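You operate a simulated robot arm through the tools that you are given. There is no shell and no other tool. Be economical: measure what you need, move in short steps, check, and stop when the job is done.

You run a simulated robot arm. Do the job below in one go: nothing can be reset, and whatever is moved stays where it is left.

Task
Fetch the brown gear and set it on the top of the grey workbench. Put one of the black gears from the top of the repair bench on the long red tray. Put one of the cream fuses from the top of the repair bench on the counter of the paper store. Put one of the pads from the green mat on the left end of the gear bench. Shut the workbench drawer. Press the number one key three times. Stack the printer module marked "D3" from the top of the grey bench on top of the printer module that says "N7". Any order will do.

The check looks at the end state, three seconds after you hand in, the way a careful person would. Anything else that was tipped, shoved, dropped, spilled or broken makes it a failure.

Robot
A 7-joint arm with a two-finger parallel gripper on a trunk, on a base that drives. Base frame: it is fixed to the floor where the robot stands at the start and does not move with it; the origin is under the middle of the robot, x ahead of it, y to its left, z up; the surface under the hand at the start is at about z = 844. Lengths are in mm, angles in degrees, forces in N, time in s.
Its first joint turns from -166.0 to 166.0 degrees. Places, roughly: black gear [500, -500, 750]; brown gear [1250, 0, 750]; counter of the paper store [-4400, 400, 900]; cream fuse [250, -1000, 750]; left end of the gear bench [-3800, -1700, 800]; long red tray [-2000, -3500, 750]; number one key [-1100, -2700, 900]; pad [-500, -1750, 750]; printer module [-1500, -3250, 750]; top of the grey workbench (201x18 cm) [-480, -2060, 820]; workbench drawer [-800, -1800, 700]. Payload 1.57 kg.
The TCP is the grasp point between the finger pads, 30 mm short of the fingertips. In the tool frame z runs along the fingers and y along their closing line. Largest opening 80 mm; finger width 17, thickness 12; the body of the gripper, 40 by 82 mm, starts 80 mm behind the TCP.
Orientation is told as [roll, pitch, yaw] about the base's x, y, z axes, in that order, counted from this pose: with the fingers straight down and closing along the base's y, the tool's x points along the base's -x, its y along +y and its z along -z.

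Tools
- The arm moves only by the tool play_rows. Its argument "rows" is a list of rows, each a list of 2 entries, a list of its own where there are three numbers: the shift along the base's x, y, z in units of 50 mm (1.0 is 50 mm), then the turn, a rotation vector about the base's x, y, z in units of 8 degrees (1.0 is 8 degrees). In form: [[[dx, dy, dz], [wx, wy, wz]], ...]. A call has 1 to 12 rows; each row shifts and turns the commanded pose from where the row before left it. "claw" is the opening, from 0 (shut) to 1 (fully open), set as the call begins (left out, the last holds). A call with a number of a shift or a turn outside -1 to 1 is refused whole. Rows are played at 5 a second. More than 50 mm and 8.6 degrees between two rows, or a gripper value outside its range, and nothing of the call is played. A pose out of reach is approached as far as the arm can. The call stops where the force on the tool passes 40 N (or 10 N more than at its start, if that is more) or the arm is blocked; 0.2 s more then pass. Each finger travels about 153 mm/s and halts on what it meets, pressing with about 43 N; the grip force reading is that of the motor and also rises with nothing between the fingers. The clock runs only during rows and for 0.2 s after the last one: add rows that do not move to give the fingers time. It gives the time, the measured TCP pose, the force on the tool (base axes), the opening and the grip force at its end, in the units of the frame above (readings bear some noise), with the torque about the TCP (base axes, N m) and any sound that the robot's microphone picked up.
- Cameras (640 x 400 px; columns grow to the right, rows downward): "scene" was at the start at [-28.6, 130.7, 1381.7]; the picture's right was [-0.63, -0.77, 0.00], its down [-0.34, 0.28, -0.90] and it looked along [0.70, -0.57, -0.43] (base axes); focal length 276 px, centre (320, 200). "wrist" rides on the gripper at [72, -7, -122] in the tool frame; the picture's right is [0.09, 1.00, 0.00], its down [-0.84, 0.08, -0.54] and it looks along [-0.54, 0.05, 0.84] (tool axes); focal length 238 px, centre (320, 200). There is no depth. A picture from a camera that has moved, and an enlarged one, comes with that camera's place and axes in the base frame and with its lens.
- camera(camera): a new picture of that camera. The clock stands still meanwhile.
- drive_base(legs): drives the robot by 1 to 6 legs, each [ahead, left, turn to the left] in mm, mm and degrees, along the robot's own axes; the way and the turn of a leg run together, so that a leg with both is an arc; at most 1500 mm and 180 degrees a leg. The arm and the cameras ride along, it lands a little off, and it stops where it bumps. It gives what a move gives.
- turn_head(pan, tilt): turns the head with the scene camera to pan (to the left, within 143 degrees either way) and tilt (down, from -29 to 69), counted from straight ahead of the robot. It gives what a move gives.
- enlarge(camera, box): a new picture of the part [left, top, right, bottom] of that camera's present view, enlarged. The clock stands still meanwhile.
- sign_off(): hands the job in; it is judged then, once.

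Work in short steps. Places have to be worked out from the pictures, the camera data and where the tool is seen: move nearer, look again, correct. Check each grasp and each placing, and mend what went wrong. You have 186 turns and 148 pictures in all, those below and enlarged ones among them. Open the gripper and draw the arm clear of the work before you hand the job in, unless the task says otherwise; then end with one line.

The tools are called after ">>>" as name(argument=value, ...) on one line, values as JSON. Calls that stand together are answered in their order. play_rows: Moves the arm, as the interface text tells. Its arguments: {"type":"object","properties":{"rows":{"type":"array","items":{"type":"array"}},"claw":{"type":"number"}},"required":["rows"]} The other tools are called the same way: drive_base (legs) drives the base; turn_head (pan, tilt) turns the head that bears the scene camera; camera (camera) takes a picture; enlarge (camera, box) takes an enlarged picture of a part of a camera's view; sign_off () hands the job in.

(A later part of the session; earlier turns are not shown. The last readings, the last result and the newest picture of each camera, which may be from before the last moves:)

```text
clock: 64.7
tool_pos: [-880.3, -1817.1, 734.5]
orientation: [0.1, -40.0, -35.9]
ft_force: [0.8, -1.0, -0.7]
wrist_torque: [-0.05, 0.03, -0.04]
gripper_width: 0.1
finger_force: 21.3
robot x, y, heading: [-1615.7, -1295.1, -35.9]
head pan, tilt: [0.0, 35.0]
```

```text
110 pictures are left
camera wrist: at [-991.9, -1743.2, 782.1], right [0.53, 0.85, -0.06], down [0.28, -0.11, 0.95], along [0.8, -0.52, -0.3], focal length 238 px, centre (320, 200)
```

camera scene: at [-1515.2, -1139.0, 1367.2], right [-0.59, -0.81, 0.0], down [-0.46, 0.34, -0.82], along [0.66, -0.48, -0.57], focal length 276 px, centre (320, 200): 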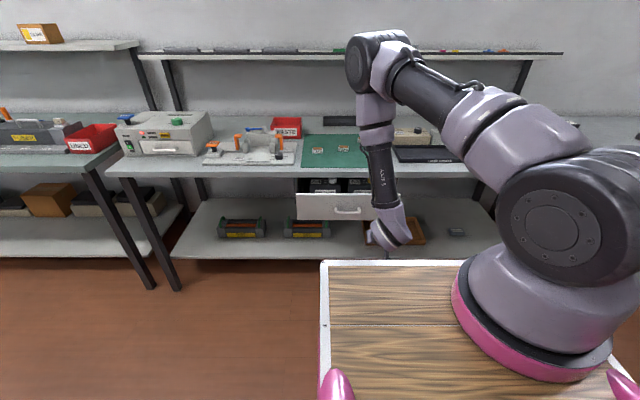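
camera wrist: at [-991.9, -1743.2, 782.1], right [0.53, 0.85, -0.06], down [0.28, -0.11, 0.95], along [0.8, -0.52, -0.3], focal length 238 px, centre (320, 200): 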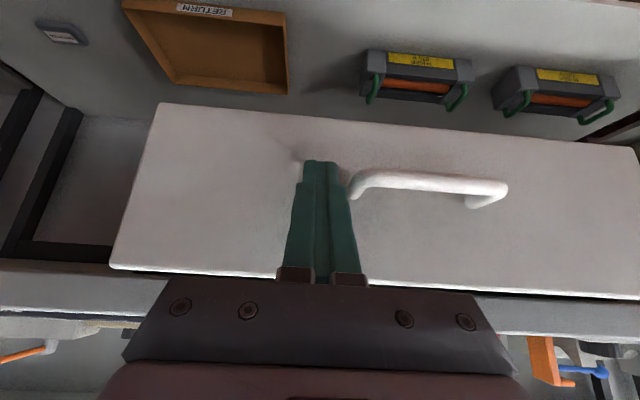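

Close to (or already on) the panel with negligible force; keep pushing in small steps until it stops.

>>> play_rows(rows=[[[0.24, -0.174, 0], [0, 0, 0]], [[0.24, -0.174, 0], [0, 0, 0]], [[0.24, -0.174, 0], [0, 0, 0]], [[0.24, -0.174, 0], [0, 0, 0]]])

>>> camera(camera="wrist")

>>> camera(camera="scene")

```text
clock: 65.6
tool_pos: [-842.7, -1844.6, 731.3]
orientation: [0.2, -39.2, -36.0]
ft_force: [-8.9, 6.3, 5.8]
wrist_torque: [0.05, 0.09, -0.03]
gripper_width: 0.0
finger_force: 21.8
robot x, y, heading: [-1621.5, -1295.3, -36.1]
head pan, tilt: [0.0, 35.0]
stopped in row 4: the force on the tool passed its limit at 60 N (the readings are from after the stop); the commanded pose is now the measured one
```

```text
109 pictures are left
camera wrist: at [-953.9, -1770.9, 780.3], right [0.53, 0.85, -0.06], down [0.29, -0.12, 0.95], along [0.8, -0.52, -0.31], focal length 238 px, centre (320, 200)
```

wrist: 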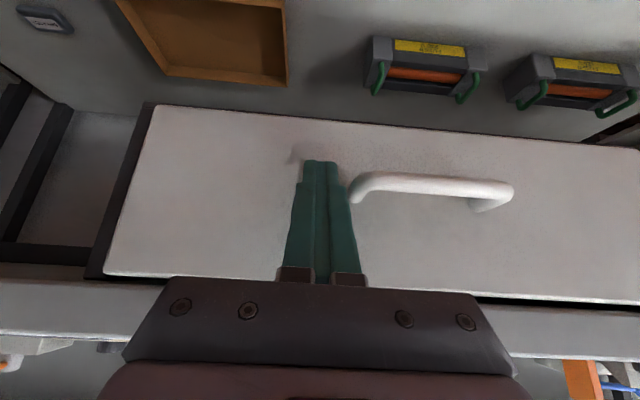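

```text
108 pictures are left
camera scene: at [-1515.7, -1138.7, 1367.2], right [-0.59, -0.81, 0.0], down [-0.46, 0.34, -0.82], along [0.66, -0.48, -0.57], focal length 276 px, centre (320, 200)
```

scene: 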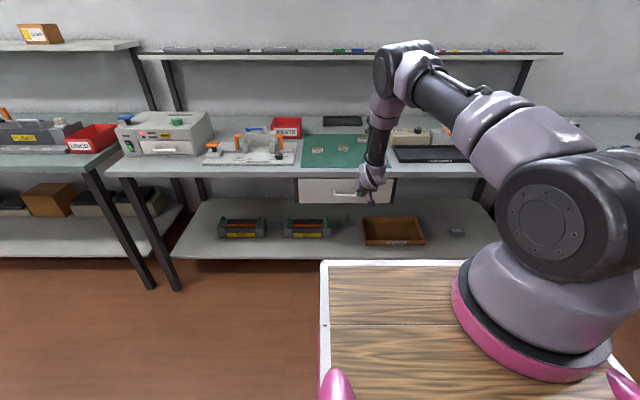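

The drawer hit its stop flush under the top (60 N). Withdraw, raise and untilt, then verify.

>>> play_rows(rows=[[[-0.79, 0.57, 0], [0, 0, 0]], [[-0.79, 0.57, 0], [0, 0, 0]], [[-0.79, 0.57, 0], [0, 0, 0]], [[0, 0, 0.95], [0, 0, 0]], [[0, 0, 0.95], [0.585, 0.811, 0]], [[0, 0, 0.95], [0.585, 0.811, 0]], [[0, 0, 0.95], [0.585, 0.811, 0]], [[0, 0, 0.95], [0.585, 0.811, 0]], [[0, 0, 0.95], [0.585, 0.73, 0]], [[0, 0, 0.8], [0, 0, 0]]])

>>> enlarge(camera="scene", box=[200, 110, 480, 260])

>>> drive_base(legs=[[0, -850, 0]])

>>> camera(camera="scene")

```text
clock: 67.8
tool_pos: [-961.7, -1760.2, 1054.0]
orientation: [0.2, 0.3, -35.8]
ft_force: [0.8, -0.2, -0.4]
wrist_torque: [0.0, 0.01, 0.01]
gripper_width: 0.0
finger_force: 21.2
robot x, y, heading: [-1615.7, -1298.8, -36.2]
head pan, tilt: [0.0, 35.0]
```

```text
2.29 times, centred on (340, 185) of scene
camera zoom: at [-1514.8, -1139.3, 1367.2], right [-0.59, -0.81, 0.0], down [-0.47, 0.34, -0.82], along [0.66, -0.48, -0.57], focal length 630 px, centre (274, 234)
```

zoom: 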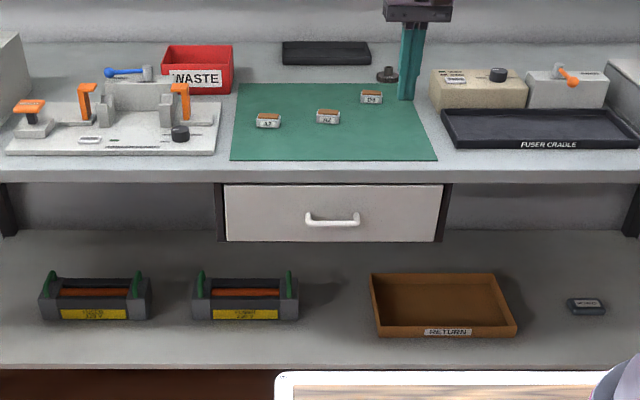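

```text
clock: 70.2
tool_pos: [-1151.0, -2031.4, 1053.6]
orientation: [0.3, 0.2, -42.7]
ft_force: [0.0, -0.3, -0.4]
wrist_torque: [-0.01, 0.05, -0.02]
gripper_width: 0.0
finger_force: 21.2
robot x, y, heading: [-1746.1, -1497.1, -42.7]
head pan, tilt: [0.0, 35.0]
stopped in leg 1: the robot was blocked; the commanded pose is now the measured one
```

```text
106 pictures are left
camera scene: at [-1628.9, -1350.3, 1367.2], right [-0.68, -0.74, 0.0], down [-0.42, 0.39, -0.82], along [0.6, -0.55, -0.57], focal length 276 px, centre (320, 200)
```

scene: 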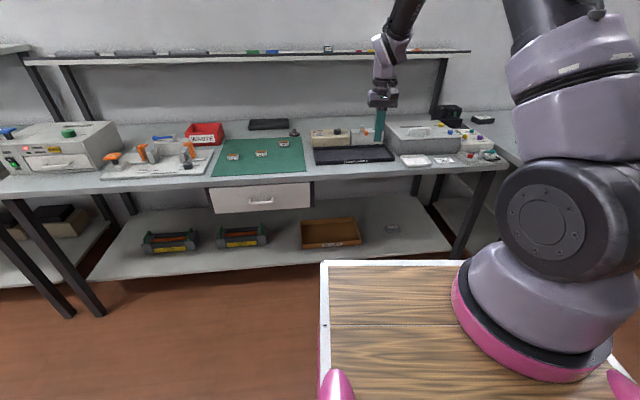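

Drawer is flush shut. The drive bumped something on the right; looking there.

>>> turn_head(pan=-90, tilt=30)

>>> camera(camera="scene")

>>> turn_head(pan=-135, tilt=40)

>>> camera(camera="scene")

```text
clock: 71.8
tool_pos: [-1152.5, -2029.1, 1053.8]
orientation: [0.3, 0.1, -42.7]
ft_force: [0.7, 0.9, 0.4]
wrist_torque: [0.0, -0.01, 0.02]
gripper_width: 0.0
finger_force: 21.9
robot x, y, heading: [-1749.8, -1497.2, -42.1]
head pan, tilt: [-90.0, 30.0]
```

```text
105 pictures are left
camera scene: at [-1754.9, -1357.5, 1375.0], right [-0.74, 0.68, 0.0], down [0.34, 0.37, -0.87], along [-0.59, -0.64, -0.5], focal length 276 px, centre (320, 200)
```

scene: 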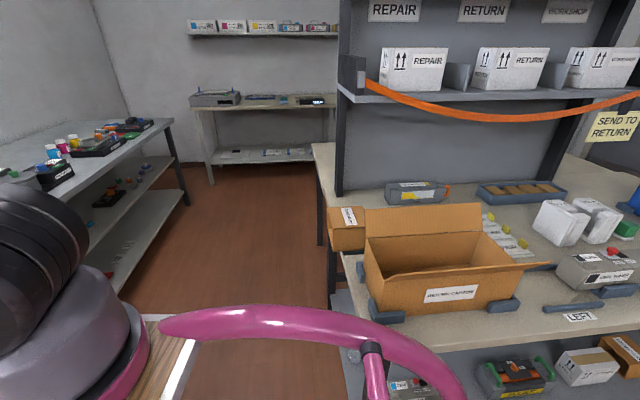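

```text
clock: 72.9
tool_pos: [-1151.6, -2031.5, 1053.6]
orientation: [0.3, 0.2, -42.7]
ft_force: [0.6, 0.8, 0.6]
wrist_torque: [0.03, -0.02, -0.03]
gripper_width: 0.0
finger_force: 21.2
robot x, y, heading: [-1745.2, -1497.5, -42.6]
head pan, tilt: [-135.0, 40.0]
```

```text
104 pictures are left
camera scene: at [-1778.7, -1294.5, 1359.7], right [-0.04, 1.0, 0.0], down [0.64, 0.03, -0.77], along [-0.77, -0.03, -0.64], focal length 276 px, centre (320, 200)
```

scene: 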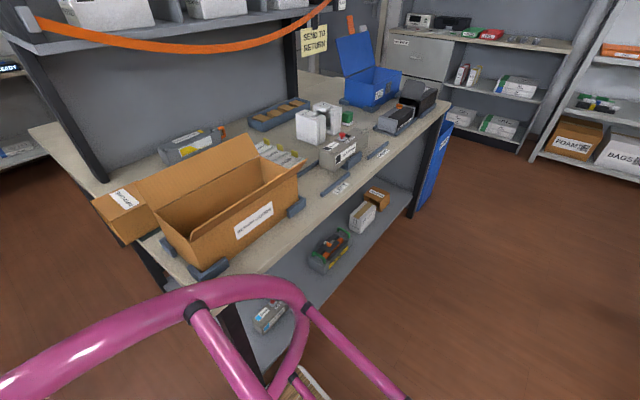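

The base touched the corner of the island table behind-right (its near side runs at about 750 mm behind the bench line); nothing appears displaced. I move forward nearer the workbench, straighten, then go right.

>>> drive_base(legs=[[150, 60, 0], [170, 0, 6.6], [0, -600, 0]])

>>> turn_head(pan=0, tilt=35)

>>> camera(camera="scene")

>>> camera(camera="wrist")

```text
clock: 78.4
tool_pos: [-1170.5, -2615.0, 1054.0]
orientation: [0.3, 0.1, -36.1]
ft_force: [-0.1, -0.6, -0.2]
wrist_torque: [0.03, -0.04, 0.0]
gripper_width: 0.0
finger_force: 21.4
robot x, y, heading: [-1824.9, -2152.0, -35.8]
head pan, tilt: [-135.0, 40.0]
```

```text
clock: 80.6
tool_pos: [-1169.5, -2614.6, 1053.6]
orientation: [0.2, 0.1, -36.1]
ft_force: [0.2, -0.6, -0.8]
wrist_torque: [0.0, 0.0, 0.03]
gripper_width: 0.2
finger_force: 21.4
robot x, y, heading: [-1822.9, -2154.9, -36.0]
head pan, tilt: [0.0, 35.0]
```

```text
103 pictures are left
camera scene: at [-1721.9, -1993.9, 1367.2], right [-0.59, -0.81, 0.0], down [-0.46, 0.34, -0.82], along [0.66, -0.48, -0.57], focal length 276 px, centre (320, 200)
```

scene: 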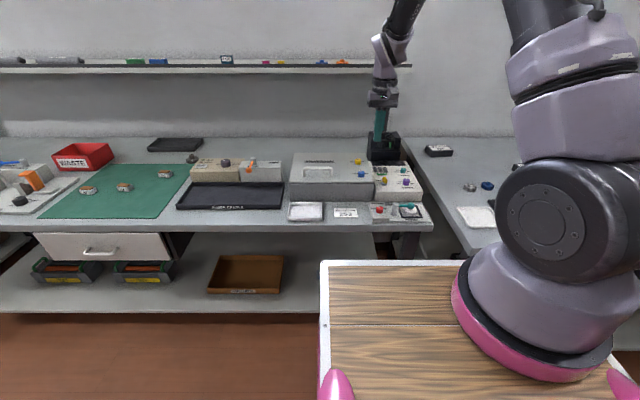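

```text
102 pictures are left
camera wrist: at [-1230.7, -2577.4, 1176.0], right [0.51, 0.86, 0.01], down [0.72, -0.43, 0.54], along [0.47, -0.27, -0.84], focal length 238 px, centre (320, 200)
```

wrist: 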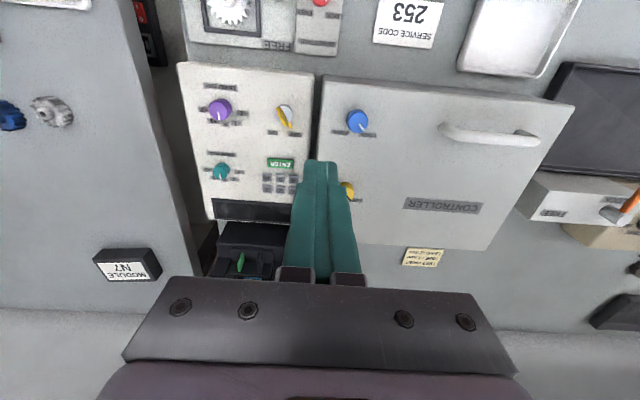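

There is the controller console with a small keypad next to ENTER, and module N7 on the next bench. Enlarging the keypad.

>>> enlarge(camera="wrist", box=[180, 60, 340, 220])

>>> enlarge(camera="scene", box=[280, 130, 440, 230])

```text
2.50 times, centred on (260, 140) of wrist
camera zoom: at [-1230.7, -2577.4, 1176.0], right [0.51, 0.86, 0.01], down [0.72, -0.43, 0.54], along [0.47, -0.27, -0.84], focal length 596 px, centre (470, 350)
```

zoom: 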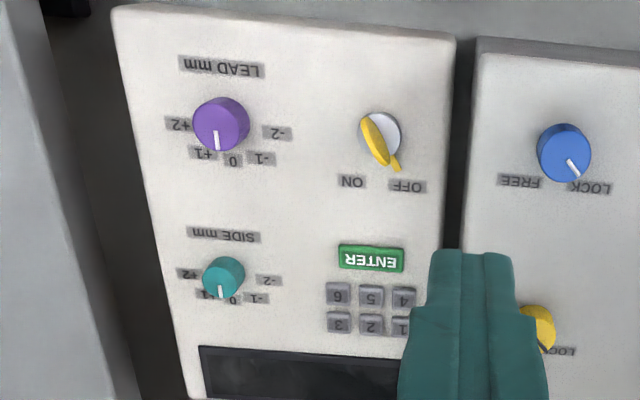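

```text
4.00 times, centred on (360, 180) of scene
camera zoom: at [-1721.9, -1993.9, 1367.2], right [-0.59, -0.81, 0.0], down [-0.46, 0.34, -0.82], along [0.66, -0.48, -0.57], focal length 1102 px, centre (160, 280)
```

zoom: 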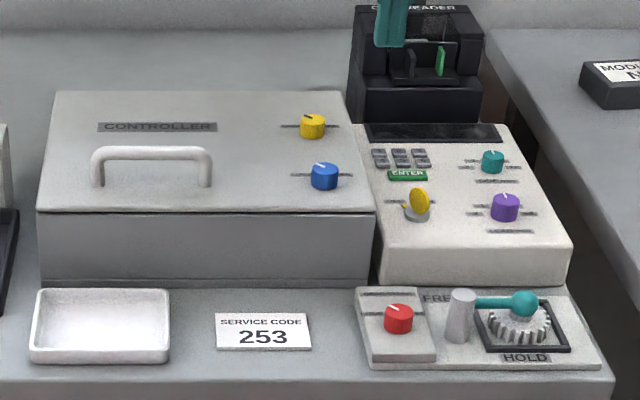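

Key "1" is the back-row key nearest the controller, at roughly (-1106,-2692, ~895); keys are ~16 mm apart. I get closer, standing slightly short of it, to measure it precisely.

>>> play_rows(rows=[[[0.22, -0.366, -0.594], [0, 0, 0]], [[0.22, -0.366, -0.594], [0, 0, 0]], [[0.22, -0.366, -0.594], [0, 0, 0]]])

>>> enlarge(camera="wrist", box=[200, 100, 440, 250])

>>> enlarge(camera="scene", box=[320, 110, 440, 210])

```text
clock: 81.4
tool_pos: [-1136.5, -2668.9, 965.5]
orientation: [0.4, 0.3, -36.1]
ft_force: [-0.8, -0.2, 0.7]
wrist_torque: [-0.05, -0.01, 0.0]
gripper_width: 0.0
finger_force: 21.5
robot x, y, heading: [-1824.4, -2152.0, -36.1]
head pan, tilt: [0.0, 35.0]
```

```text
2.67 times, centred on (320, 175) of wrist
camera zoom: at [-1197.9, -2632.7, 1087.6], right [0.51, 0.86, 0.01], down [0.72, -0.43, 0.54], along [0.47, -0.27, -0.84], focal length 636 px, centre (320, 267)
```

zoom: 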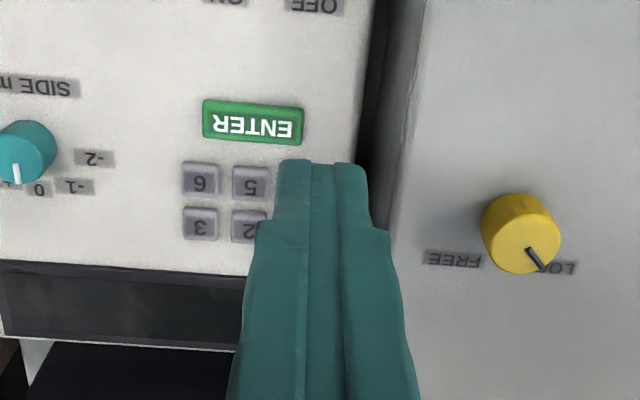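

```text
4.00 times, centred on (380, 160) of scene
camera zoom: at [-1722.2, -1993.4, 1367.2], right [-0.59, -0.81, 0.0], down [-0.46, 0.34, -0.82], along [0.66, -0.48, -0.57], focal length 1102 px, centre (80, 360)
```

zoom: 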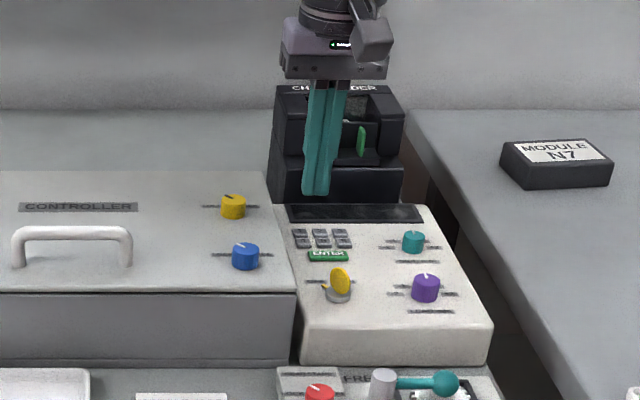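

Two wrist rays intersect at key 1 = (-1102, -2696, 885). I move above it, biased 3 mm away from key 2, and check.

>>> play_rows(rows=[[[0.37, -0.25, -0.2], [0, 0, 0]], [[0.37, -0.25, -0.3], [0, 0, 0]], [[0, 0, -0.3], [0, 0, 0]]])

>>> enlarge(camera="wrist", box=[200, 100, 440, 250])

>>> enlarge(camera="scene", box=[350, 130, 430, 190])

```text
clock: 82.2
tool_pos: [-1099.4, -2696.8, 923.5]
orientation: [0.4, 0.2, -36.1]
ft_force: [-1.9, 0.1, -0.1]
wrist_torque: [0.04, -0.02, 0.04]
gripper_width: 0.0
finger_force: 21.8
robot x, y, heading: [-1822.9, -2149.9, -35.9]
head pan, tilt: [0.0, 35.0]
```

```text
2.67 times, centred on (320, 175) of wrist
camera zoom: at [-1161.3, -2658.0, 1046.5], right [0.51, 0.86, 0.01], down [0.72, -0.43, 0.54], along [0.47, -0.27, -0.84], focal length 636 px, centre (320, 267)
```

zoom: 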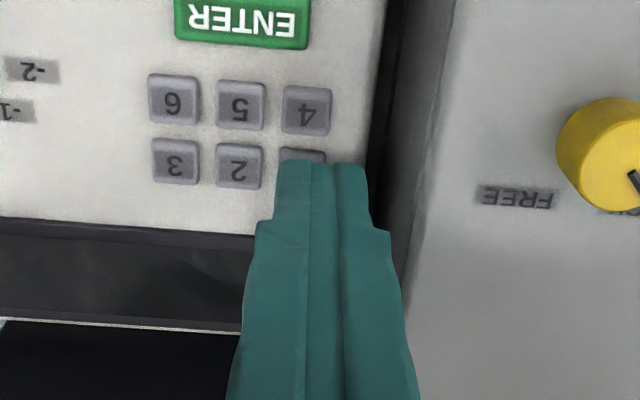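

```text
6.67 times, centred on (390, 160) of scene
camera zoom: at [-1722.0, -1993.8, 1367.2], right [-0.59, -0.81, 0.0], down [-0.46, 0.34, -0.82], along [0.66, -0.48, -0.57], focal length 1836 px, centre (-147, 467)
```

zoom: 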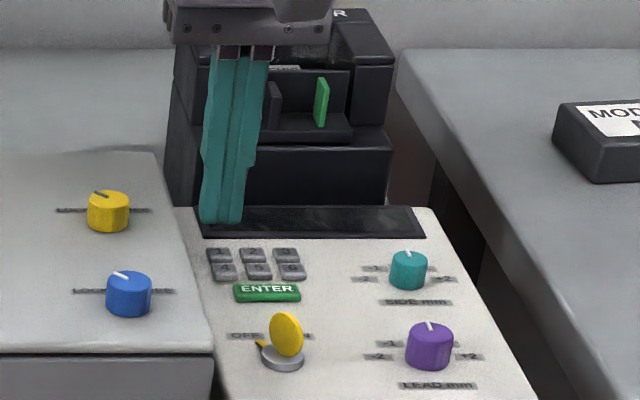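

Well aligned over key 1 with ~2 mm bias away from key 2. Small correction and first press, slowly.

>>> play_rows(rows=[[[0.03, 0.02, -0.06], [0, 0, 0]], [[0, 0, -0.06], [0, 0, 0]], [[0, 0, -0.04], [0, 0, 0]]])

>>> play_rows(rows=[[[0, 0, -0.04], [0, 0, 0]]])

>>> enlarge(camera="wrist", box=[200, 100, 440, 250])

```text
clock: 83.0
tool_pos: [-1098.0, -2693.4, 916.8]
orientation: [0.2, 0.1, -36.1]
ft_force: [-0.2, 0.1, 0.4]
wrist_torque: [0.03, -0.02, 0.01]
gripper_width: 0.0
finger_force: 21.4
robot x, y, heading: [-1821.2, -2151.3, -35.8]
head pan, tilt: [0.0, 35.0]
```

```text
clock: 83.4
tool_pos: [-1097.8, -2693.2, 914.4]
orientation: [0.3, 0.2, -36.1]
ft_force: [0.0, 0.2, 0.1]
wrist_torque: [-0.01, 0.0, -0.02]
gripper_width: 0.0
finger_force: 21.3
robot x, y, heading: [-1822.0, -2154.4, -36.1]
head pan, tilt: [0.0, 35.0]
```

```text
2.67 times, centred on (320, 175) of wrist
camera zoom: at [-1159.6, -2655.9, 1036.6], right [0.51, 0.86, 0.01], down [0.72, -0.43, 0.54], along [0.47, -0.27, -0.84], focal length 636 px, centre (320, 267)
```

zoom: 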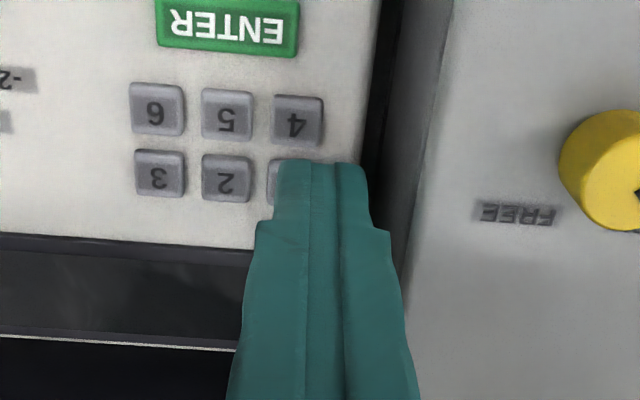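

Key 1's centre is ~6 mm toward key 2 from the tip centre; correct by 2.5 mm and go on down to contact.

>>> play_rows(rows=[[[-0.03, -0.04, -0.02], [0, 0, 0]], [[0, 0, -0.03], [0, 0, 0]]])

>>> play_rows(rows=[[[0, 0, -0.03], [0, 0, 0]]])

>>> play_rows(rows=[[[0, 0, -0.03], [0, 0, 0]]])

>>> play_rows(rows=[[[0, 0, -0.03], [0, 0, 0]]])

```text
clock: 84.0
tool_pos: [-1099.5, -2697.0, 912.2]
orientation: [0.2, 0.2, -36.2]
ft_force: [-0.4, -0.4, 0.0]
wrist_torque: [0.01, -0.01, -0.01]
gripper_width: 0.0
finger_force: 21.0
robot x, y, heading: [-1821.6, -2152.2, -36.2]
head pan, tilt: [0.0, 35.0]
```

```text
clock: 84.4
tool_pos: [-1099.1, -2695.3, 910.8]
orientation: [0.3, 0.2, -36.0]
ft_force: [0.2, -0.1, 0.1]
wrist_torque: [-0.02, -0.01, 0.0]
gripper_width: 0.0
finger_force: 21.2
robot x, y, heading: [-1824.3, -2152.7, -36.3]
head pan, tilt: [0.0, 35.0]
```

```text
clock: 84.8
tool_pos: [-1098.8, -2696.7, 908.4]
orientation: [0.2, 0.2, -36.2]
ft_force: [0.0, 0.4, 0.0]
wrist_torque: [0.04, 0.01, 0.0]
gripper_width: 0.0
finger_force: 21.2
robot x, y, heading: [-1823.8, -2154.3, -36.1]
head pan, tilt: [0.0, 35.0]
```

```text
clock: 85.2
tool_pos: [-1099.9, -2697.0, 908.4]
orientation: [0.3, 0.1, -36.1]
ft_force: [0.3, 0.5, 0.0]
wrist_torque: [0.01, 0.0, 0.03]
gripper_width: 0.1
finger_force: 21.2
robot x, y, heading: [-1825.1, -2152.6, -35.9]
head pan, tilt: [0.0, 35.0]
```

>>> play_rows(rows=[[[0, 0, -0.03], [0, 0, 0]]])

>>> play_rows(rows=[[[0, 0, -0.03], [0, 0, 0]]])

>>> play_rows(rows=[[[0, 0, -0.03], [0, 0, 0]]])

>>> enlarge(camera="wrist", box=[200, 100, 440, 250])

```text
clock: 85.6
tool_pos: [-1100.7, -2696.2, 906.0]
orientation: [0.3, 0.3, -36.0]
ft_force: [0.1, 0.3, 0.0]
wrist_torque: [0.01, -0.01, 0.0]
gripper_width: 0.0
finger_force: 21.1
robot x, y, heading: [-1821.8, -2154.8, -36.0]
head pan, tilt: [0.0, 35.0]
```

```text
clock: 86.0
tool_pos: [-1100.2, -2695.0, 904.6]
orientation: [0.3, 0.3, -36.1]
ft_force: [0.5, 0.3, -0.8]
wrist_torque: [0.0, 0.01, 0.01]
gripper_width: 0.0
finger_force: 21.3
robot x, y, heading: [-1823.3, -2153.7, -35.9]
head pan, tilt: [0.0, 35.0]
```

```text
clock: 86.4
tool_pos: [-1099.8, -2695.8, 904.6]
orientation: [0.2, 0.3, -36.1]
ft_force: [0.8, -0.1, 0.4]
wrist_torque: [-0.02, 0.01, 0.0]
gripper_width: 0.0
finger_force: 21.4
robot x, y, heading: [-1823.3, -2152.7, -36.1]
head pan, tilt: [0.0, 35.0]
```

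```text
2.67 times, centred on (320, 175) of wrist
camera zoom: at [-1161.2, -2658.0, 1025.6], right [0.51, 0.86, 0.01], down [0.72, -0.43, 0.54], along [0.47, -0.27, -0.84], focal length 636 px, centre (320, 267)
```

zoom: 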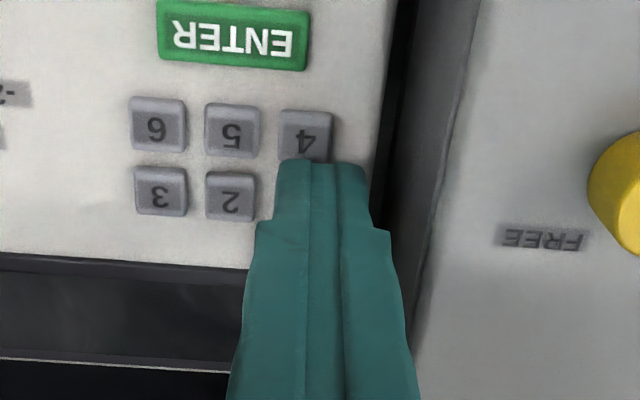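

The keys seem a bit lower and ~6 mm further back than assumed. I lift a little, shift 6 mm toward the back, and look again.

>>> play_rows(rows=[[[0, 0, 0.1], [0, 0, 0]], [[0.1, -0.07, 0], [0, 0, 0]]])

>>> enlarge(camera="scene", box=[360, 140, 420, 185])

>>> enlarge(camera="wrist", box=[240, 110, 380, 220])

```text
clock: 87.0
tool_pos: [-1094.4, -2700.2, 908.1]
orientation: [0.2, 0.3, -36.1]
ft_force: [0.3, -0.2, -0.6]
wrist_torque: [0.01, 0.02, -0.01]
gripper_width: 0.0
finger_force: 21.6
robot x, y, heading: [-1824.9, -2155.5, -35.8]
head pan, tilt: [0.0, 35.0]
```

```text
8.89 times, centred on (390, 162) of scene
camera zoom: at [-1721.9, -1993.8, 1367.2], right [-0.59, -0.81, 0.0], down [-0.46, 0.34, -0.82], along [0.66, -0.48, -0.57], focal length 2449 px, centre (-302, 533)
```

zoom: 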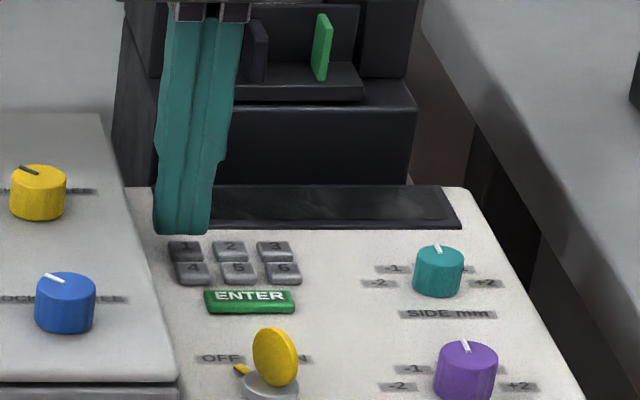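

```text
3.64 times, centred on (310, 165) of wrist
camera zoom: at [-1155.8, -2662.0, 1030.8], right [0.51, 0.86, 0.01], down [0.72, -0.43, 0.54], along [0.47, -0.27, -0.84], focal length 867 px, centre (356, 327)
```

zoom: 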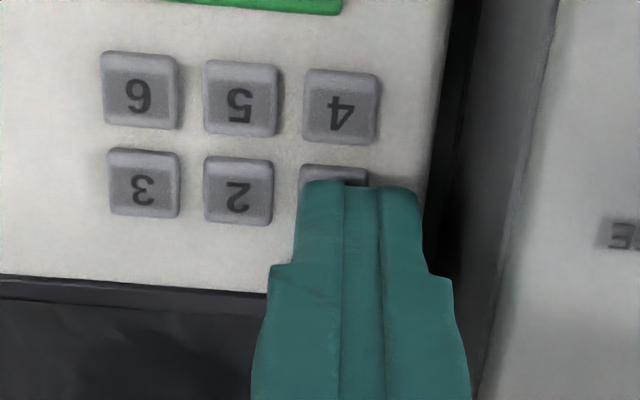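

Now the tip is squarely over key 1 (≈8 mm above, clear of key 2 by ~5 mm). Descend to contact.

>>> play_rows(rows=[[[0, 0, -0.07], [0, 0, 0]], [[0, 0, -0.04], [0, 0, 0]]])

>>> play_rows(rows=[[[0, 0, -0.03], [0, 0, 0]]])

>>> play_rows(rows=[[[0, 0, -0.03], [0, 0, 0]]])

>>> play_rows(rows=[[[0, 0, -0.03], [0, 0, 0]]])

```text
clock: 87.6
tool_pos: [-1094.9, -2700.8, 902.3]
orientation: [0.4, 0.2, -36.0]
ft_force: [0.0, 0.5, -0.6]
wrist_torque: [-0.01, 0.04, 0.0]
gripper_width: 0.0
finger_force: 21.1
robot x, y, heading: [-1827.4, -2153.8, -36.0]
head pan, tilt: [0.0, 35.0]
```

```text
clock: 88.0
tool_pos: [-1094.8, -2699.2, 901.7]
orientation: [0.4, 0.2, -36.1]
ft_force: [0.3, -0.1, -0.7]
wrist_torque: [-0.02, -0.01, -0.01]
gripper_width: 0.0
finger_force: 21.2
robot x, y, heading: [-1823.6, -2154.7, -35.7]
head pan, tilt: [0.0, 35.0]
```

```text
clock: 88.4
tool_pos: [-1095.7, -2699.6, 899.6]
orientation: [0.3, 0.3, -36.1]
ft_force: [-0.3, -0.1, -0.2]
wrist_torque: [0.0, 0.01, 0.0]
gripper_width: 0.0
finger_force: 21.3
robot x, y, heading: [-1823.5, -2153.2, -36.1]
head pan, tilt: [0.0, 35.0]
```

```text
clock: 88.8
tool_pos: [-1094.1, -2699.8, 898.1]
orientation: [0.3, 0.2, -36.0]
ft_force: [-1.2, -0.2, -0.3]
wrist_torque: [-0.01, 0.02, 0.0]
gripper_width: 0.0
finger_force: 21.2
robot x, y, heading: [-1823.5, -2154.4, -35.9]
head pan, tilt: [0.0, 35.0]
heard: click
```

A click at z≈898: first press registered. Lift clear and see if a release makes a sound.

>>> play_rows(rows=[[[0, 0, 0.1], [0, 0, 0]], [[0, 0, 0.1], [0, 0, 0]], [[0, 0, 0], [0, 0, 0]]])

>>> enlarge(camera="scene", box=[360, 140, 420, 185])

```text
clock: 89.6
tool_pos: [-1094.0, -2699.0, 908.4]
orientation: [0.3, 0.2, -36.1]
ft_force: [-0.1, 0.0, 0.5]
wrist_torque: [-0.02, -0.02, 0.01]
gripper_width: 0.0
finger_force: 20.5
robot x, y, heading: [-1826.1, -2154.7, -36.2]
head pan, tilt: [0.0, 35.0]
```

```text
8.89 times, centred on (390, 162) of scene
camera zoom: at [-1721.8, -1993.9, 1367.2], right [-0.59, -0.81, 0.0], down [-0.46, 0.34, -0.82], along [0.66, -0.48, -0.57], focal length 2449 px, centre (-302, 533)
```

zoom: 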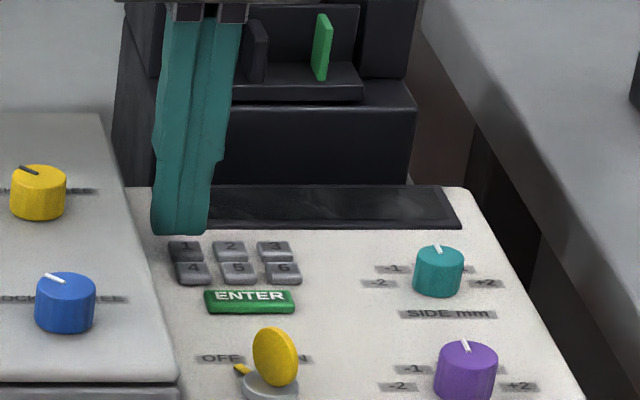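

No display, but the click is my feedback. Second press.

>>> play_rows(rows=[[[0, 0, -0.1], [0, 0, 0]], [[0, 0, -0.1], [0, 0, 0]], [[0, 0, -0.02], [0, 0, 0]]])

>>> play_rows(rows=[[[0, 0, 0.1], [0, 0, 0]], [[0, 0, 0.1], [0, 0, 0]], [[0, 0, 0.02], [0, 0, 0]]])

```text
clock: 90.4
tool_pos: [-1095.3, -2698.9, 898.2]
orientation: [0.3, 0.2, -36.0]
ft_force: [0.4, 0.2, 0.2]
wrist_torque: [-0.01, -0.01, 0.02]
gripper_width: 0.2
finger_force: 21.2
robot x, y, heading: [-1825.4, -2153.1, -35.9]
head pan, tilt: [0.0, 35.0]
heard: click
```

```text
clock: 91.2
tool_pos: [-1094.5, -2699.3, 908.1]
orientation: [0.2, 0.4, -36.2]
ft_force: [0.0, 0.2, -0.3]
wrist_torque: [-0.01, -0.01, 0.0]
gripper_width: 0.0
finger_force: 21.6
robot x, y, heading: [-1820.6, -2152.3, -36.4]
head pan, tilt: [0.0, 35.0]
```

Second click. Third press, then lift away.

>>> play_rows(rows=[[[0, 0, -0.1], [0, 0, 0]], [[0, 0, -0.1], [0, 0, 0]], [[0, 0, -0.02], [0, 0, 0]]])

>>> play_rows(rows=[[[0, 0, 0.2], [0, 0, 0]], [[0, 0, 0.8], [0, 0, 0]], [[-0.4, 0.3, 0.8], [0, 0, 0]], [[-0.4, 0.3, 0.8], [0, 0, 0]], [[-0.4, 0.3, 0.8], [0, 0, 0]]])

>>> camera(camera="wrist")

```text
clock: 92.0
tool_pos: [-1093.9, -2700.1, 897.7]
orientation: [0.3, 0.1, -36.1]
ft_force: [0.0, -1.0, 0.7]
wrist_torque: [0.02, -0.03, -0.03]
gripper_width: 0.0
finger_force: 21.2
robot x, y, heading: [-1823.9, -2153.0, -36.1]
head pan, tilt: [0.0, 35.0]
heard: click
```

```text
clock: 93.2
tool_pos: [-1153.2, -2655.6, 1067.0]
orientation: [0.2, 0.4, -36.0]
ft_force: [0.2, -1.0, -1.1]
wrist_torque: [0.02, 0.0, -0.01]
gripper_width: 0.0
finger_force: 21.6
robot x, y, heading: [-1827.3, -2152.9, -35.9]
head pan, tilt: [0.0, 35.0]
```

```text
90 pictures are left
camera wrist: at [-1215.1, -2617.6, 1189.2], right [0.51, 0.86, 0.01], down [0.72, -0.43, 0.54], along [0.46, -0.27, -0.84], focal length 238 px, centre (320, 200)
```

wrist: 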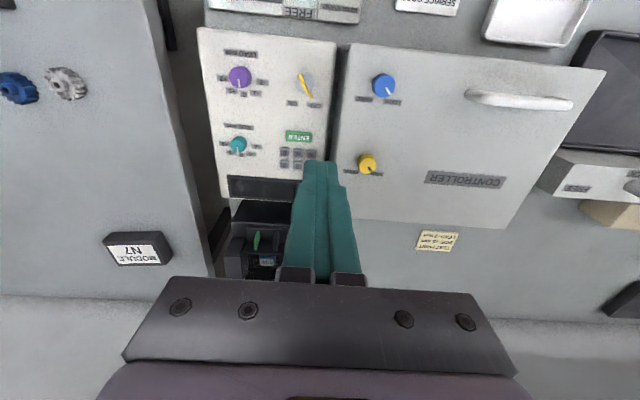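

Three clicks. On to the printer modules further right.

>>> drive_base(legs=[[0, -600, 0]])

>>> camera(camera="scene")

>>> camera(camera="wrist")

>>> turn_head(pan=-50, tilt=35)

>>> camera(camera="scene")

```text
clock: 96.6
tool_pos: [-1504.5, -3141.4, 1067.0]
orientation: [0.3, 0.2, -35.8]
ft_force: [0.0, 0.3, -0.2]
wrist_torque: [-0.01, -0.04, 0.04]
gripper_width: 0.0
finger_force: 21.4
robot x, y, heading: [-2177.5, -2645.1, -35.6]
head pan, tilt: [0.0, 35.0]
```

```text
89 pictures are left
camera scene: at [-2075.8, -2483.0, 1367.2], right [-0.58, -0.81, 0.0], down [-0.47, 0.33, -0.82], along [0.67, -0.48, -0.57], focal length 276 px, centre (320, 200)
```

scene: 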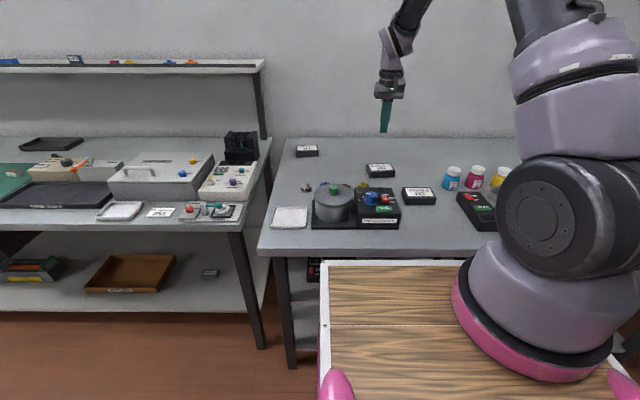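

```text
88 pictures are left
camera wrist: at [-1565.6, -3103.7, 1189.9], right [0.51, 0.86, 0.01], down [0.72, -0.43, 0.54], along [0.47, -0.27, -0.84], focal length 238 px, centre (320, 200)
```

wrist: 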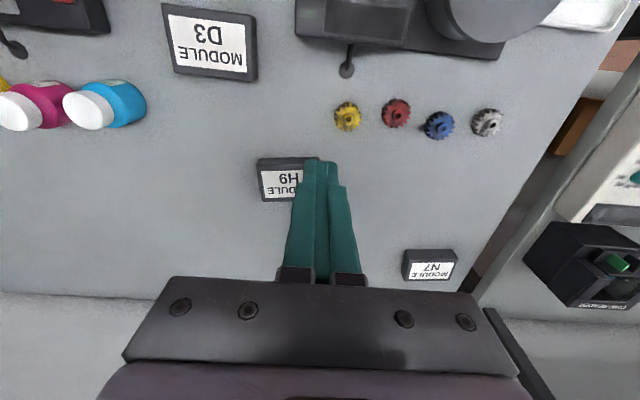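

```text
clock: 97.8
tool_pos: [-1502.9, -3141.4, 1067.2]
orientation: [0.3, 0.1, -35.9]
ft_force: [0.0, 0.6, 0.3]
wrist_torque: [0.0, 0.0, -0.01]
gripper_width: 0.0
finger_force: 21.4
robot x, y, heading: [-2174.6, -2641.5, -35.6]
head pan, tilt: [-50.0, 35.0]
```

```text
87 pictures are left
camera scene: at [-2140.5, -2519.5, 1367.2], right [-1.0, -0.08, 0.0], down [-0.04, 0.57, -0.82], along [0.06, -0.82, -0.57], focal length 276 px, centre (320, 200)
```

scene: 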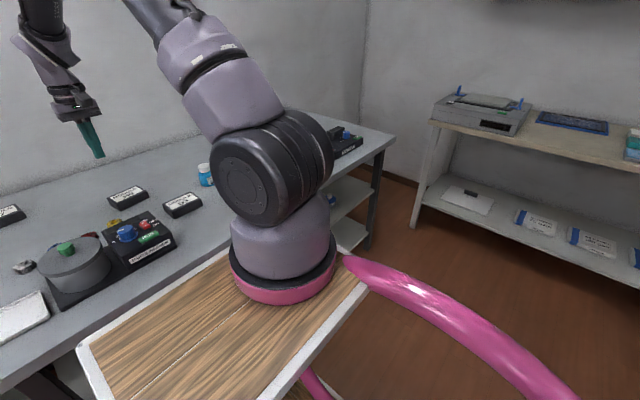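

D3, H9 and N7 are on this bench. D3 is about 105×70 mm at ≈(-1636,-3215); I'll grip it front-to-back, so I rotate the gripper 90° while moving above it.

>>> play_rows(rows=[[[-0.22, -0.123, -0.15], [0, 0, -0.9375]], [[-0.22, -0.123, -0.15], [0, 0, -0.9375]], [[-0.22, -0.123, -0.15], [0, 0, -0.9375]], [[-0.22, -0.123, -0.15], [0, 0, -0.9375]], [[-0.22, -0.123, -0.15], [0, 0, -0.9375]], [[-0.22, -0.123, -0.15], [0, 0, -0.9375]], [[-0.22, -0.123, -0.15], [0, 0, -0.9375]], [[-0.22, -0.123, -0.15], [0, 0, -0.9375]], [[-0.22, -0.123, -0.15], [0, 0, -0.9375]], [[-0.22, -0.123, -0.15], [0, 0, -0.9375]], [[-0.22, -0.123, -0.15], [0, 0, -0.9375]], [[-0.22, -0.123, -0.15], [0, 0, -0.9375]]], claw=1)

>>> camera(camera="wrist")

>>> camera(camera="scene")

```text
clock: 100.4
tool_pos: [-1637.4, -3215.2, 977.4]
orientation: [0.2, 0.2, -125.8]
ft_force: [0.2, -0.6, -0.4]
wrist_torque: [-0.01, 0.01, 0.0]
gripper_width: 80.0
finger_force: 0.1
robot x, y, heading: [-2175.7, -2643.2, -35.4]
head pan, tilt: [-50.0, 35.0]
```

```text
86 pictures are left
camera wrist: at [-1600.2, -3152.4, 1099.6], right [0.86, -0.51, 0.01], down [-0.43, -0.72, 0.54], along [-0.27, -0.47, -0.84], focal length 238 px, centre (320, 200)
```

wrist: 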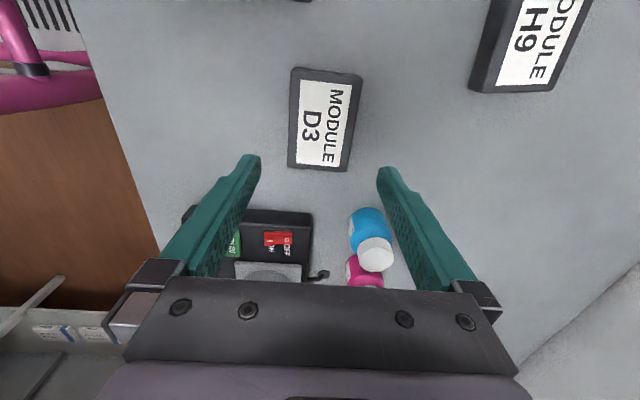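

```text
85 pictures are left
camera scene: at [-2140.6, -2519.4, 1367.2], right [-1.0, -0.08, 0.0], down [-0.04, 0.57, -0.82], along [0.06, -0.82, -0.57], focal length 276 px, centre (320, 200)
```

scene: 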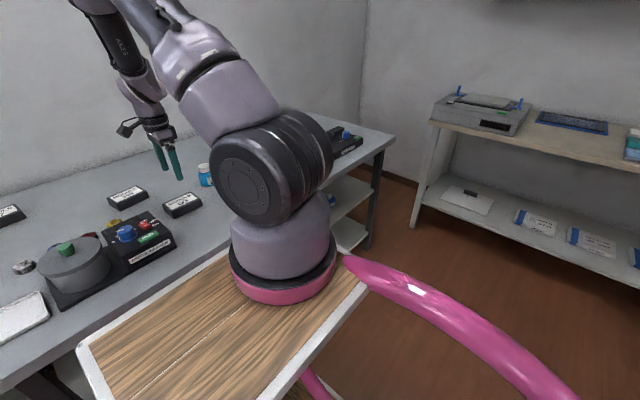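

D3 is ≈64 mm across the jaws and square to the tool. Centre over it and descend partway.

>>> play_rows(rows=[[[0.115, 0.055, -0.5], [0, 0, 0]], [[0.115, 0.055, -0.5], [0, 0, 0]], [[0, 0, -0.5], [0, 0, 0]]])

>>> camera(camera="wrist")

```text
clock: 101.2
tool_pos: [-1624.4, -3209.9, 902.0]
orientation: [0.4, 0.2, -125.9]
ft_force: [0.0, 0.4, -0.1]
wrist_torque: [0.03, -0.01, 0.01]
gripper_width: 80.3
finger_force: 0.1
robot x, y, heading: [-2176.9, -2640.8, -35.5]
head pan, tilt: [-50.0, 35.0]
```

```text
84 pictures are left
camera wrist: at [-1587.7, -3146.1, 1025.3], right [0.86, -0.51, 0.01], down [-0.43, -0.72, 0.54], along [-0.27, -0.47, -0.84], focal length 238 px, centre (320, 200)
```

wrist: 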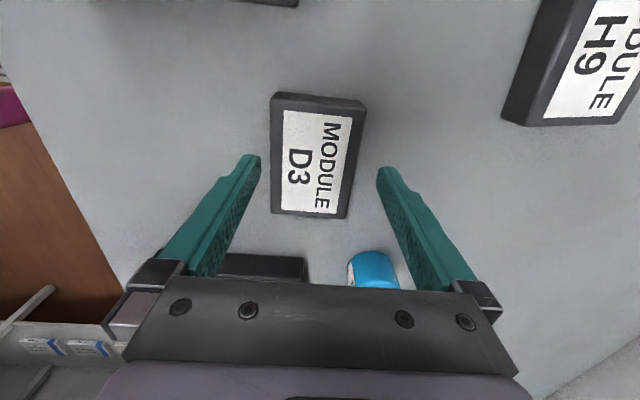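

Aligned. Lower to about 858 and close.

>>> play_rows(rows=[[[-0.03, 0.03, -0.4], [0, 0, 0]], [[0, 0, -0.3], [0, 0, 0]], [[0, 0, -0.16], [0, 0, 0]]])

>>> play_rows(rows=[[[0, 0, 0], [0, 0, 0]], [[0, 0, 0], [0, 0, 0]], [[0, 0, 0], [0, 0, 0]]], claw=0)

>>> camera(camera="wrist")

```text
clock: 102.0
tool_pos: [-1625.3, -3209.6, 858.2]
orientation: [0.4, 0.2, -125.8]
ft_force: [0.6, 0.8, -0.5]
wrist_torque: [-0.01, -0.03, -0.03]
gripper_width: 80.2
finger_force: 0.0
robot x, y, heading: [-2177.5, -2642.9, -35.4]
head pan, tilt: [-50.0, 35.0]
```

```text
clock: 102.8
tool_pos: [-1625.8, -3208.2, 859.5]
orientation: [0.3, 0.3, -125.9]
ft_force: [0.3, -0.2, -0.5]
wrist_torque: [-0.02, -0.01, 0.03]
gripper_width: 69.3
finger_force: 43.2
robot x, y, heading: [-2174.2, -2639.2, -35.7]
head pan, tilt: [-50.0, 35.0]
```

```text
83 pictures are left
camera wrist: at [-1589.1, -3145.5, 981.8], right [0.86, -0.51, 0.01], down [-0.43, -0.72, 0.54], along [-0.27, -0.47, -0.84], focal length 238 px, centre (320, 200)
```

wrist: 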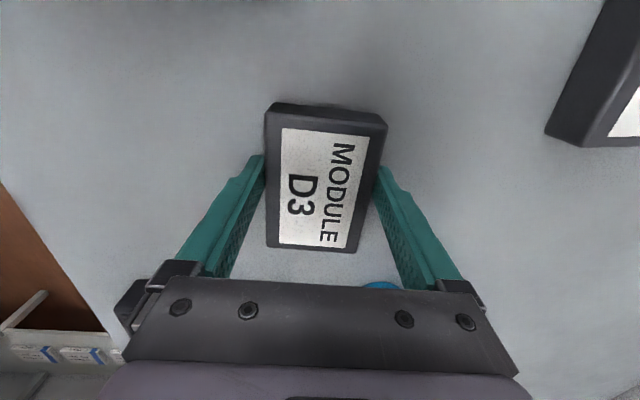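

Gripped (69.3 mm). Lift and check.

>>> play_rows(rows=[[[0, 0, 0.3], [0, 0, 0]], [[0, 0, 0.9], [0, 0, 0]], [[0, 0, 0.9], [0, 0, 0]], [[0, 0, 0.9], [0, 0, 0]]])

>>> turn_head(pan=-10, tilt=40)

>>> camera(camera="scene")

>>> camera(camera="wrist")

```text
clock: 103.8
tool_pos: [-1624.9, -3211.5, 1008.4]
orientation: [0.2, 0.2, -125.8]
ft_force: [-0.2, 0.3, -2.5]
wrist_torque: [0.05, 0.04, 0.01]
gripper_width: 69.2
finger_force: 42.8
robot x, y, heading: [-2177.0, -2646.2, -35.4]
head pan, tilt: [-50.0, 35.0]
```

```text
clock: 104.9
tool_pos: [-1625.4, -3210.2, 1006.6]
orientation: [0.4, 0.2, -125.8]
ft_force: [0.2, -0.9, -1.6]
wrist_torque: [0.02, 0.01, -0.02]
gripper_width: 69.3
finger_force: 42.7
robot x, y, heading: [-2176.2, -2645.8, -35.8]
head pan, tilt: [-10.0, 40.0]
```

```text
82 pictures are left
camera scene: at [-2087.9, -2492.6, 1359.6], right [-0.72, -0.7, 0.0], down [-0.45, 0.46, -0.77], along [0.54, -0.55, -0.64], focal length 276 px, centre (320, 200)
```

scene: 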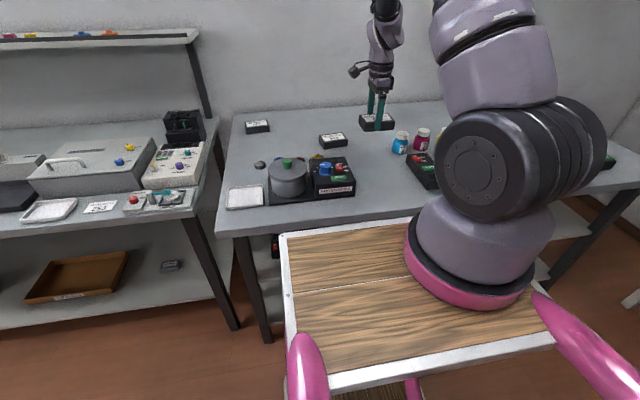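

```text
81 pictures are left
camera wrist: at [-1588.4, -3146.7, 1129.5], right [0.86, -0.51, 0.01], down [-0.43, -0.72, 0.54], along [-0.27, -0.47, -0.84], focal length 238 px, centre (320, 200)
```

wrist: 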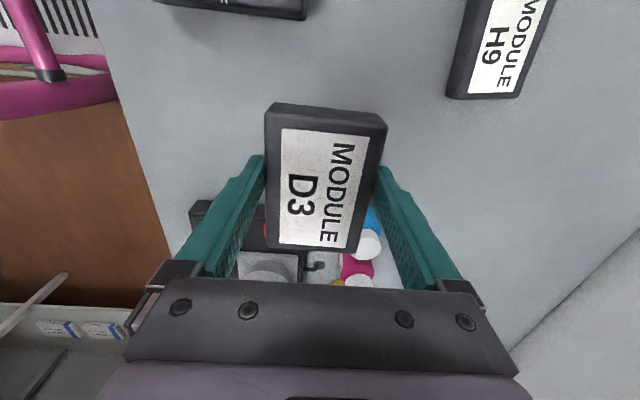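

D3 held level. N7 is at ≈(-1125,-3097), deep on the bench, so I drive left and closer.

>>> drive_base(legs=[[0, 240, -0.3], [125, 0, 0]])

>>> play_rows(rows=[[[0.55, 0.1, 0], [0, 0, 0]], [[0.55, 0.1, 0], [0, 0, 0]], [[0.55, 0.1, 0], [0, 0, 0]]])

>>> camera(camera="wrist")

>>> camera(camera="scene")

```text
clock: 107.5
tool_pos: [-1388.2, -3089.4, 1008.4]
orientation: [0.3, 0.2, -126.1]
ft_force: [0.3, 0.1, -2.6]
wrist_torque: [0.05, -0.02, 0.03]
gripper_width: 69.5
finger_force: 42.8
robot x, y, heading: [-1935.7, -2518.1, -35.9]
head pan, tilt: [-10.0, 40.0]
```

```text
clock: 108.3
tool_pos: [-1303.7, -3075.0, 1006.6]
orientation: [0.2, 0.2, -126.3]
ft_force: [-0.1, -0.1, -0.7]
wrist_torque: [0.01, -0.03, 0.04]
gripper_width: 69.3
finger_force: 42.6
robot x, y, heading: [-1937.2, -2524.1, -36.1]
head pan, tilt: [-10.0, 40.0]
```

```text
80 pictures are left
camera wrist: at [-1267.0, -3011.9, 1128.3], right [0.86, -0.51, 0.01], down [-0.44, -0.72, 0.54], along [-0.27, -0.47, -0.84], focal length 238 px, centre (320, 200)
```

wrist: 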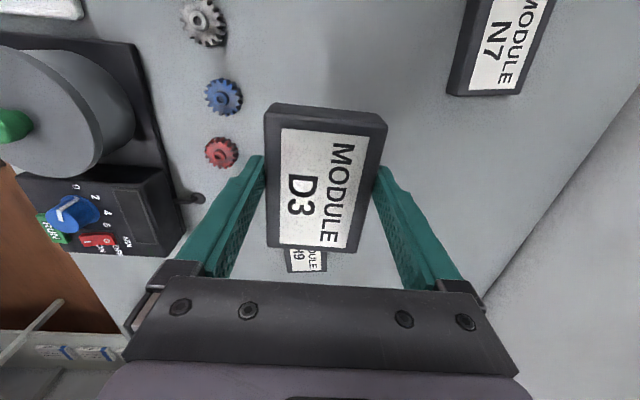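

```text
79 pictures are left
camera scene: at [-1845.4, -2368.9, 1359.7], right [-0.72, -0.69, 0.0], down [-0.45, 0.46, -0.77], along [0.53, -0.55, -0.64], focal length 276 px, centre (320, 200)
```

scene: 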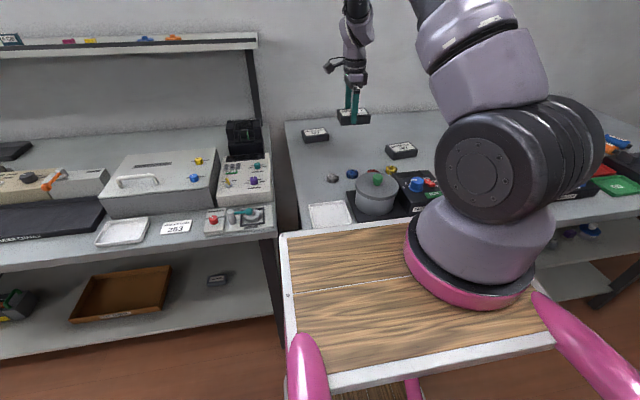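

N7 appears ahead-right in the wrist image. Move nearer above it, still high.

>>> play_rows(rows=[[[0.773, -0.066, 0], [0, 0, 0]], [[0.773, -0.066, 0], [0, 0, 0]], [[0.773, -0.066, 0], [0, 0, 0]]])

>>> camera(camera="wrist")

>>> enlarge(camera="scene", box=[260, 80, 420, 180])

```text
clock: 109.1
tool_pos: [-1188.5, -3083.9, 1008.0]
orientation: [0.3, 0.2, -126.2]
ft_force: [0.3, -0.5, -1.0]
wrist_torque: [0.01, -0.03, -0.01]
gripper_width: 69.3
finger_force: 43.6
robot x, y, heading: [-1936.7, -2517.2, -35.9]
head pan, tilt: [-10.0, 40.0]
```

```text
78 pictures are left
camera wrist: at [-1151.4, -3021.6, 1131.0], right [0.86, -0.51, 0.01], down [-0.44, -0.72, 0.54], along [-0.27, -0.47, -0.84], focal length 238 px, centre (320, 200)
```

wrist: 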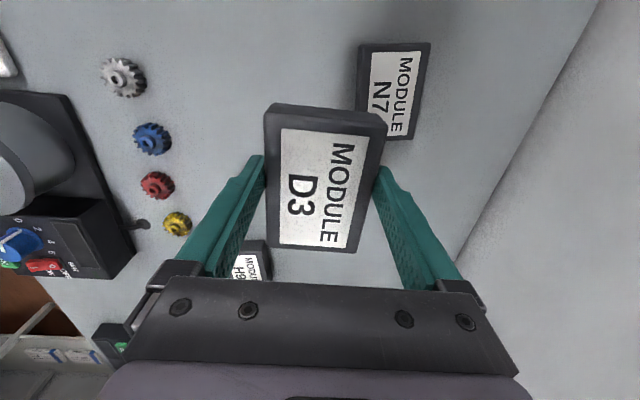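

```text
4.00 times, centred on (340, 130) of scene
camera zoom: at [-1845.5, -2368.8, 1359.6], right [-0.72, -0.69, 0.0], down [-0.45, 0.46, -0.77], along [0.53, -0.55, -0.64], focal length 1102 px, centre (240, 480)
```

zoom: 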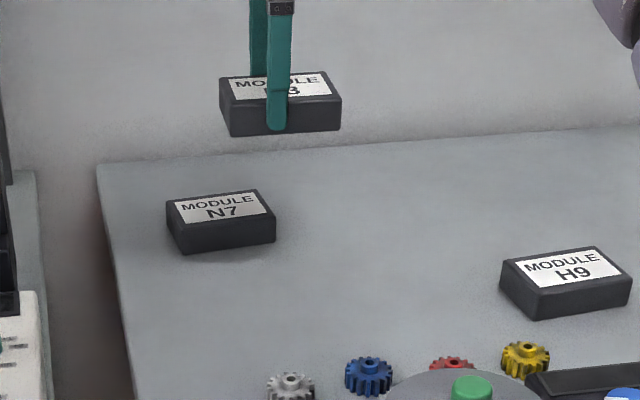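

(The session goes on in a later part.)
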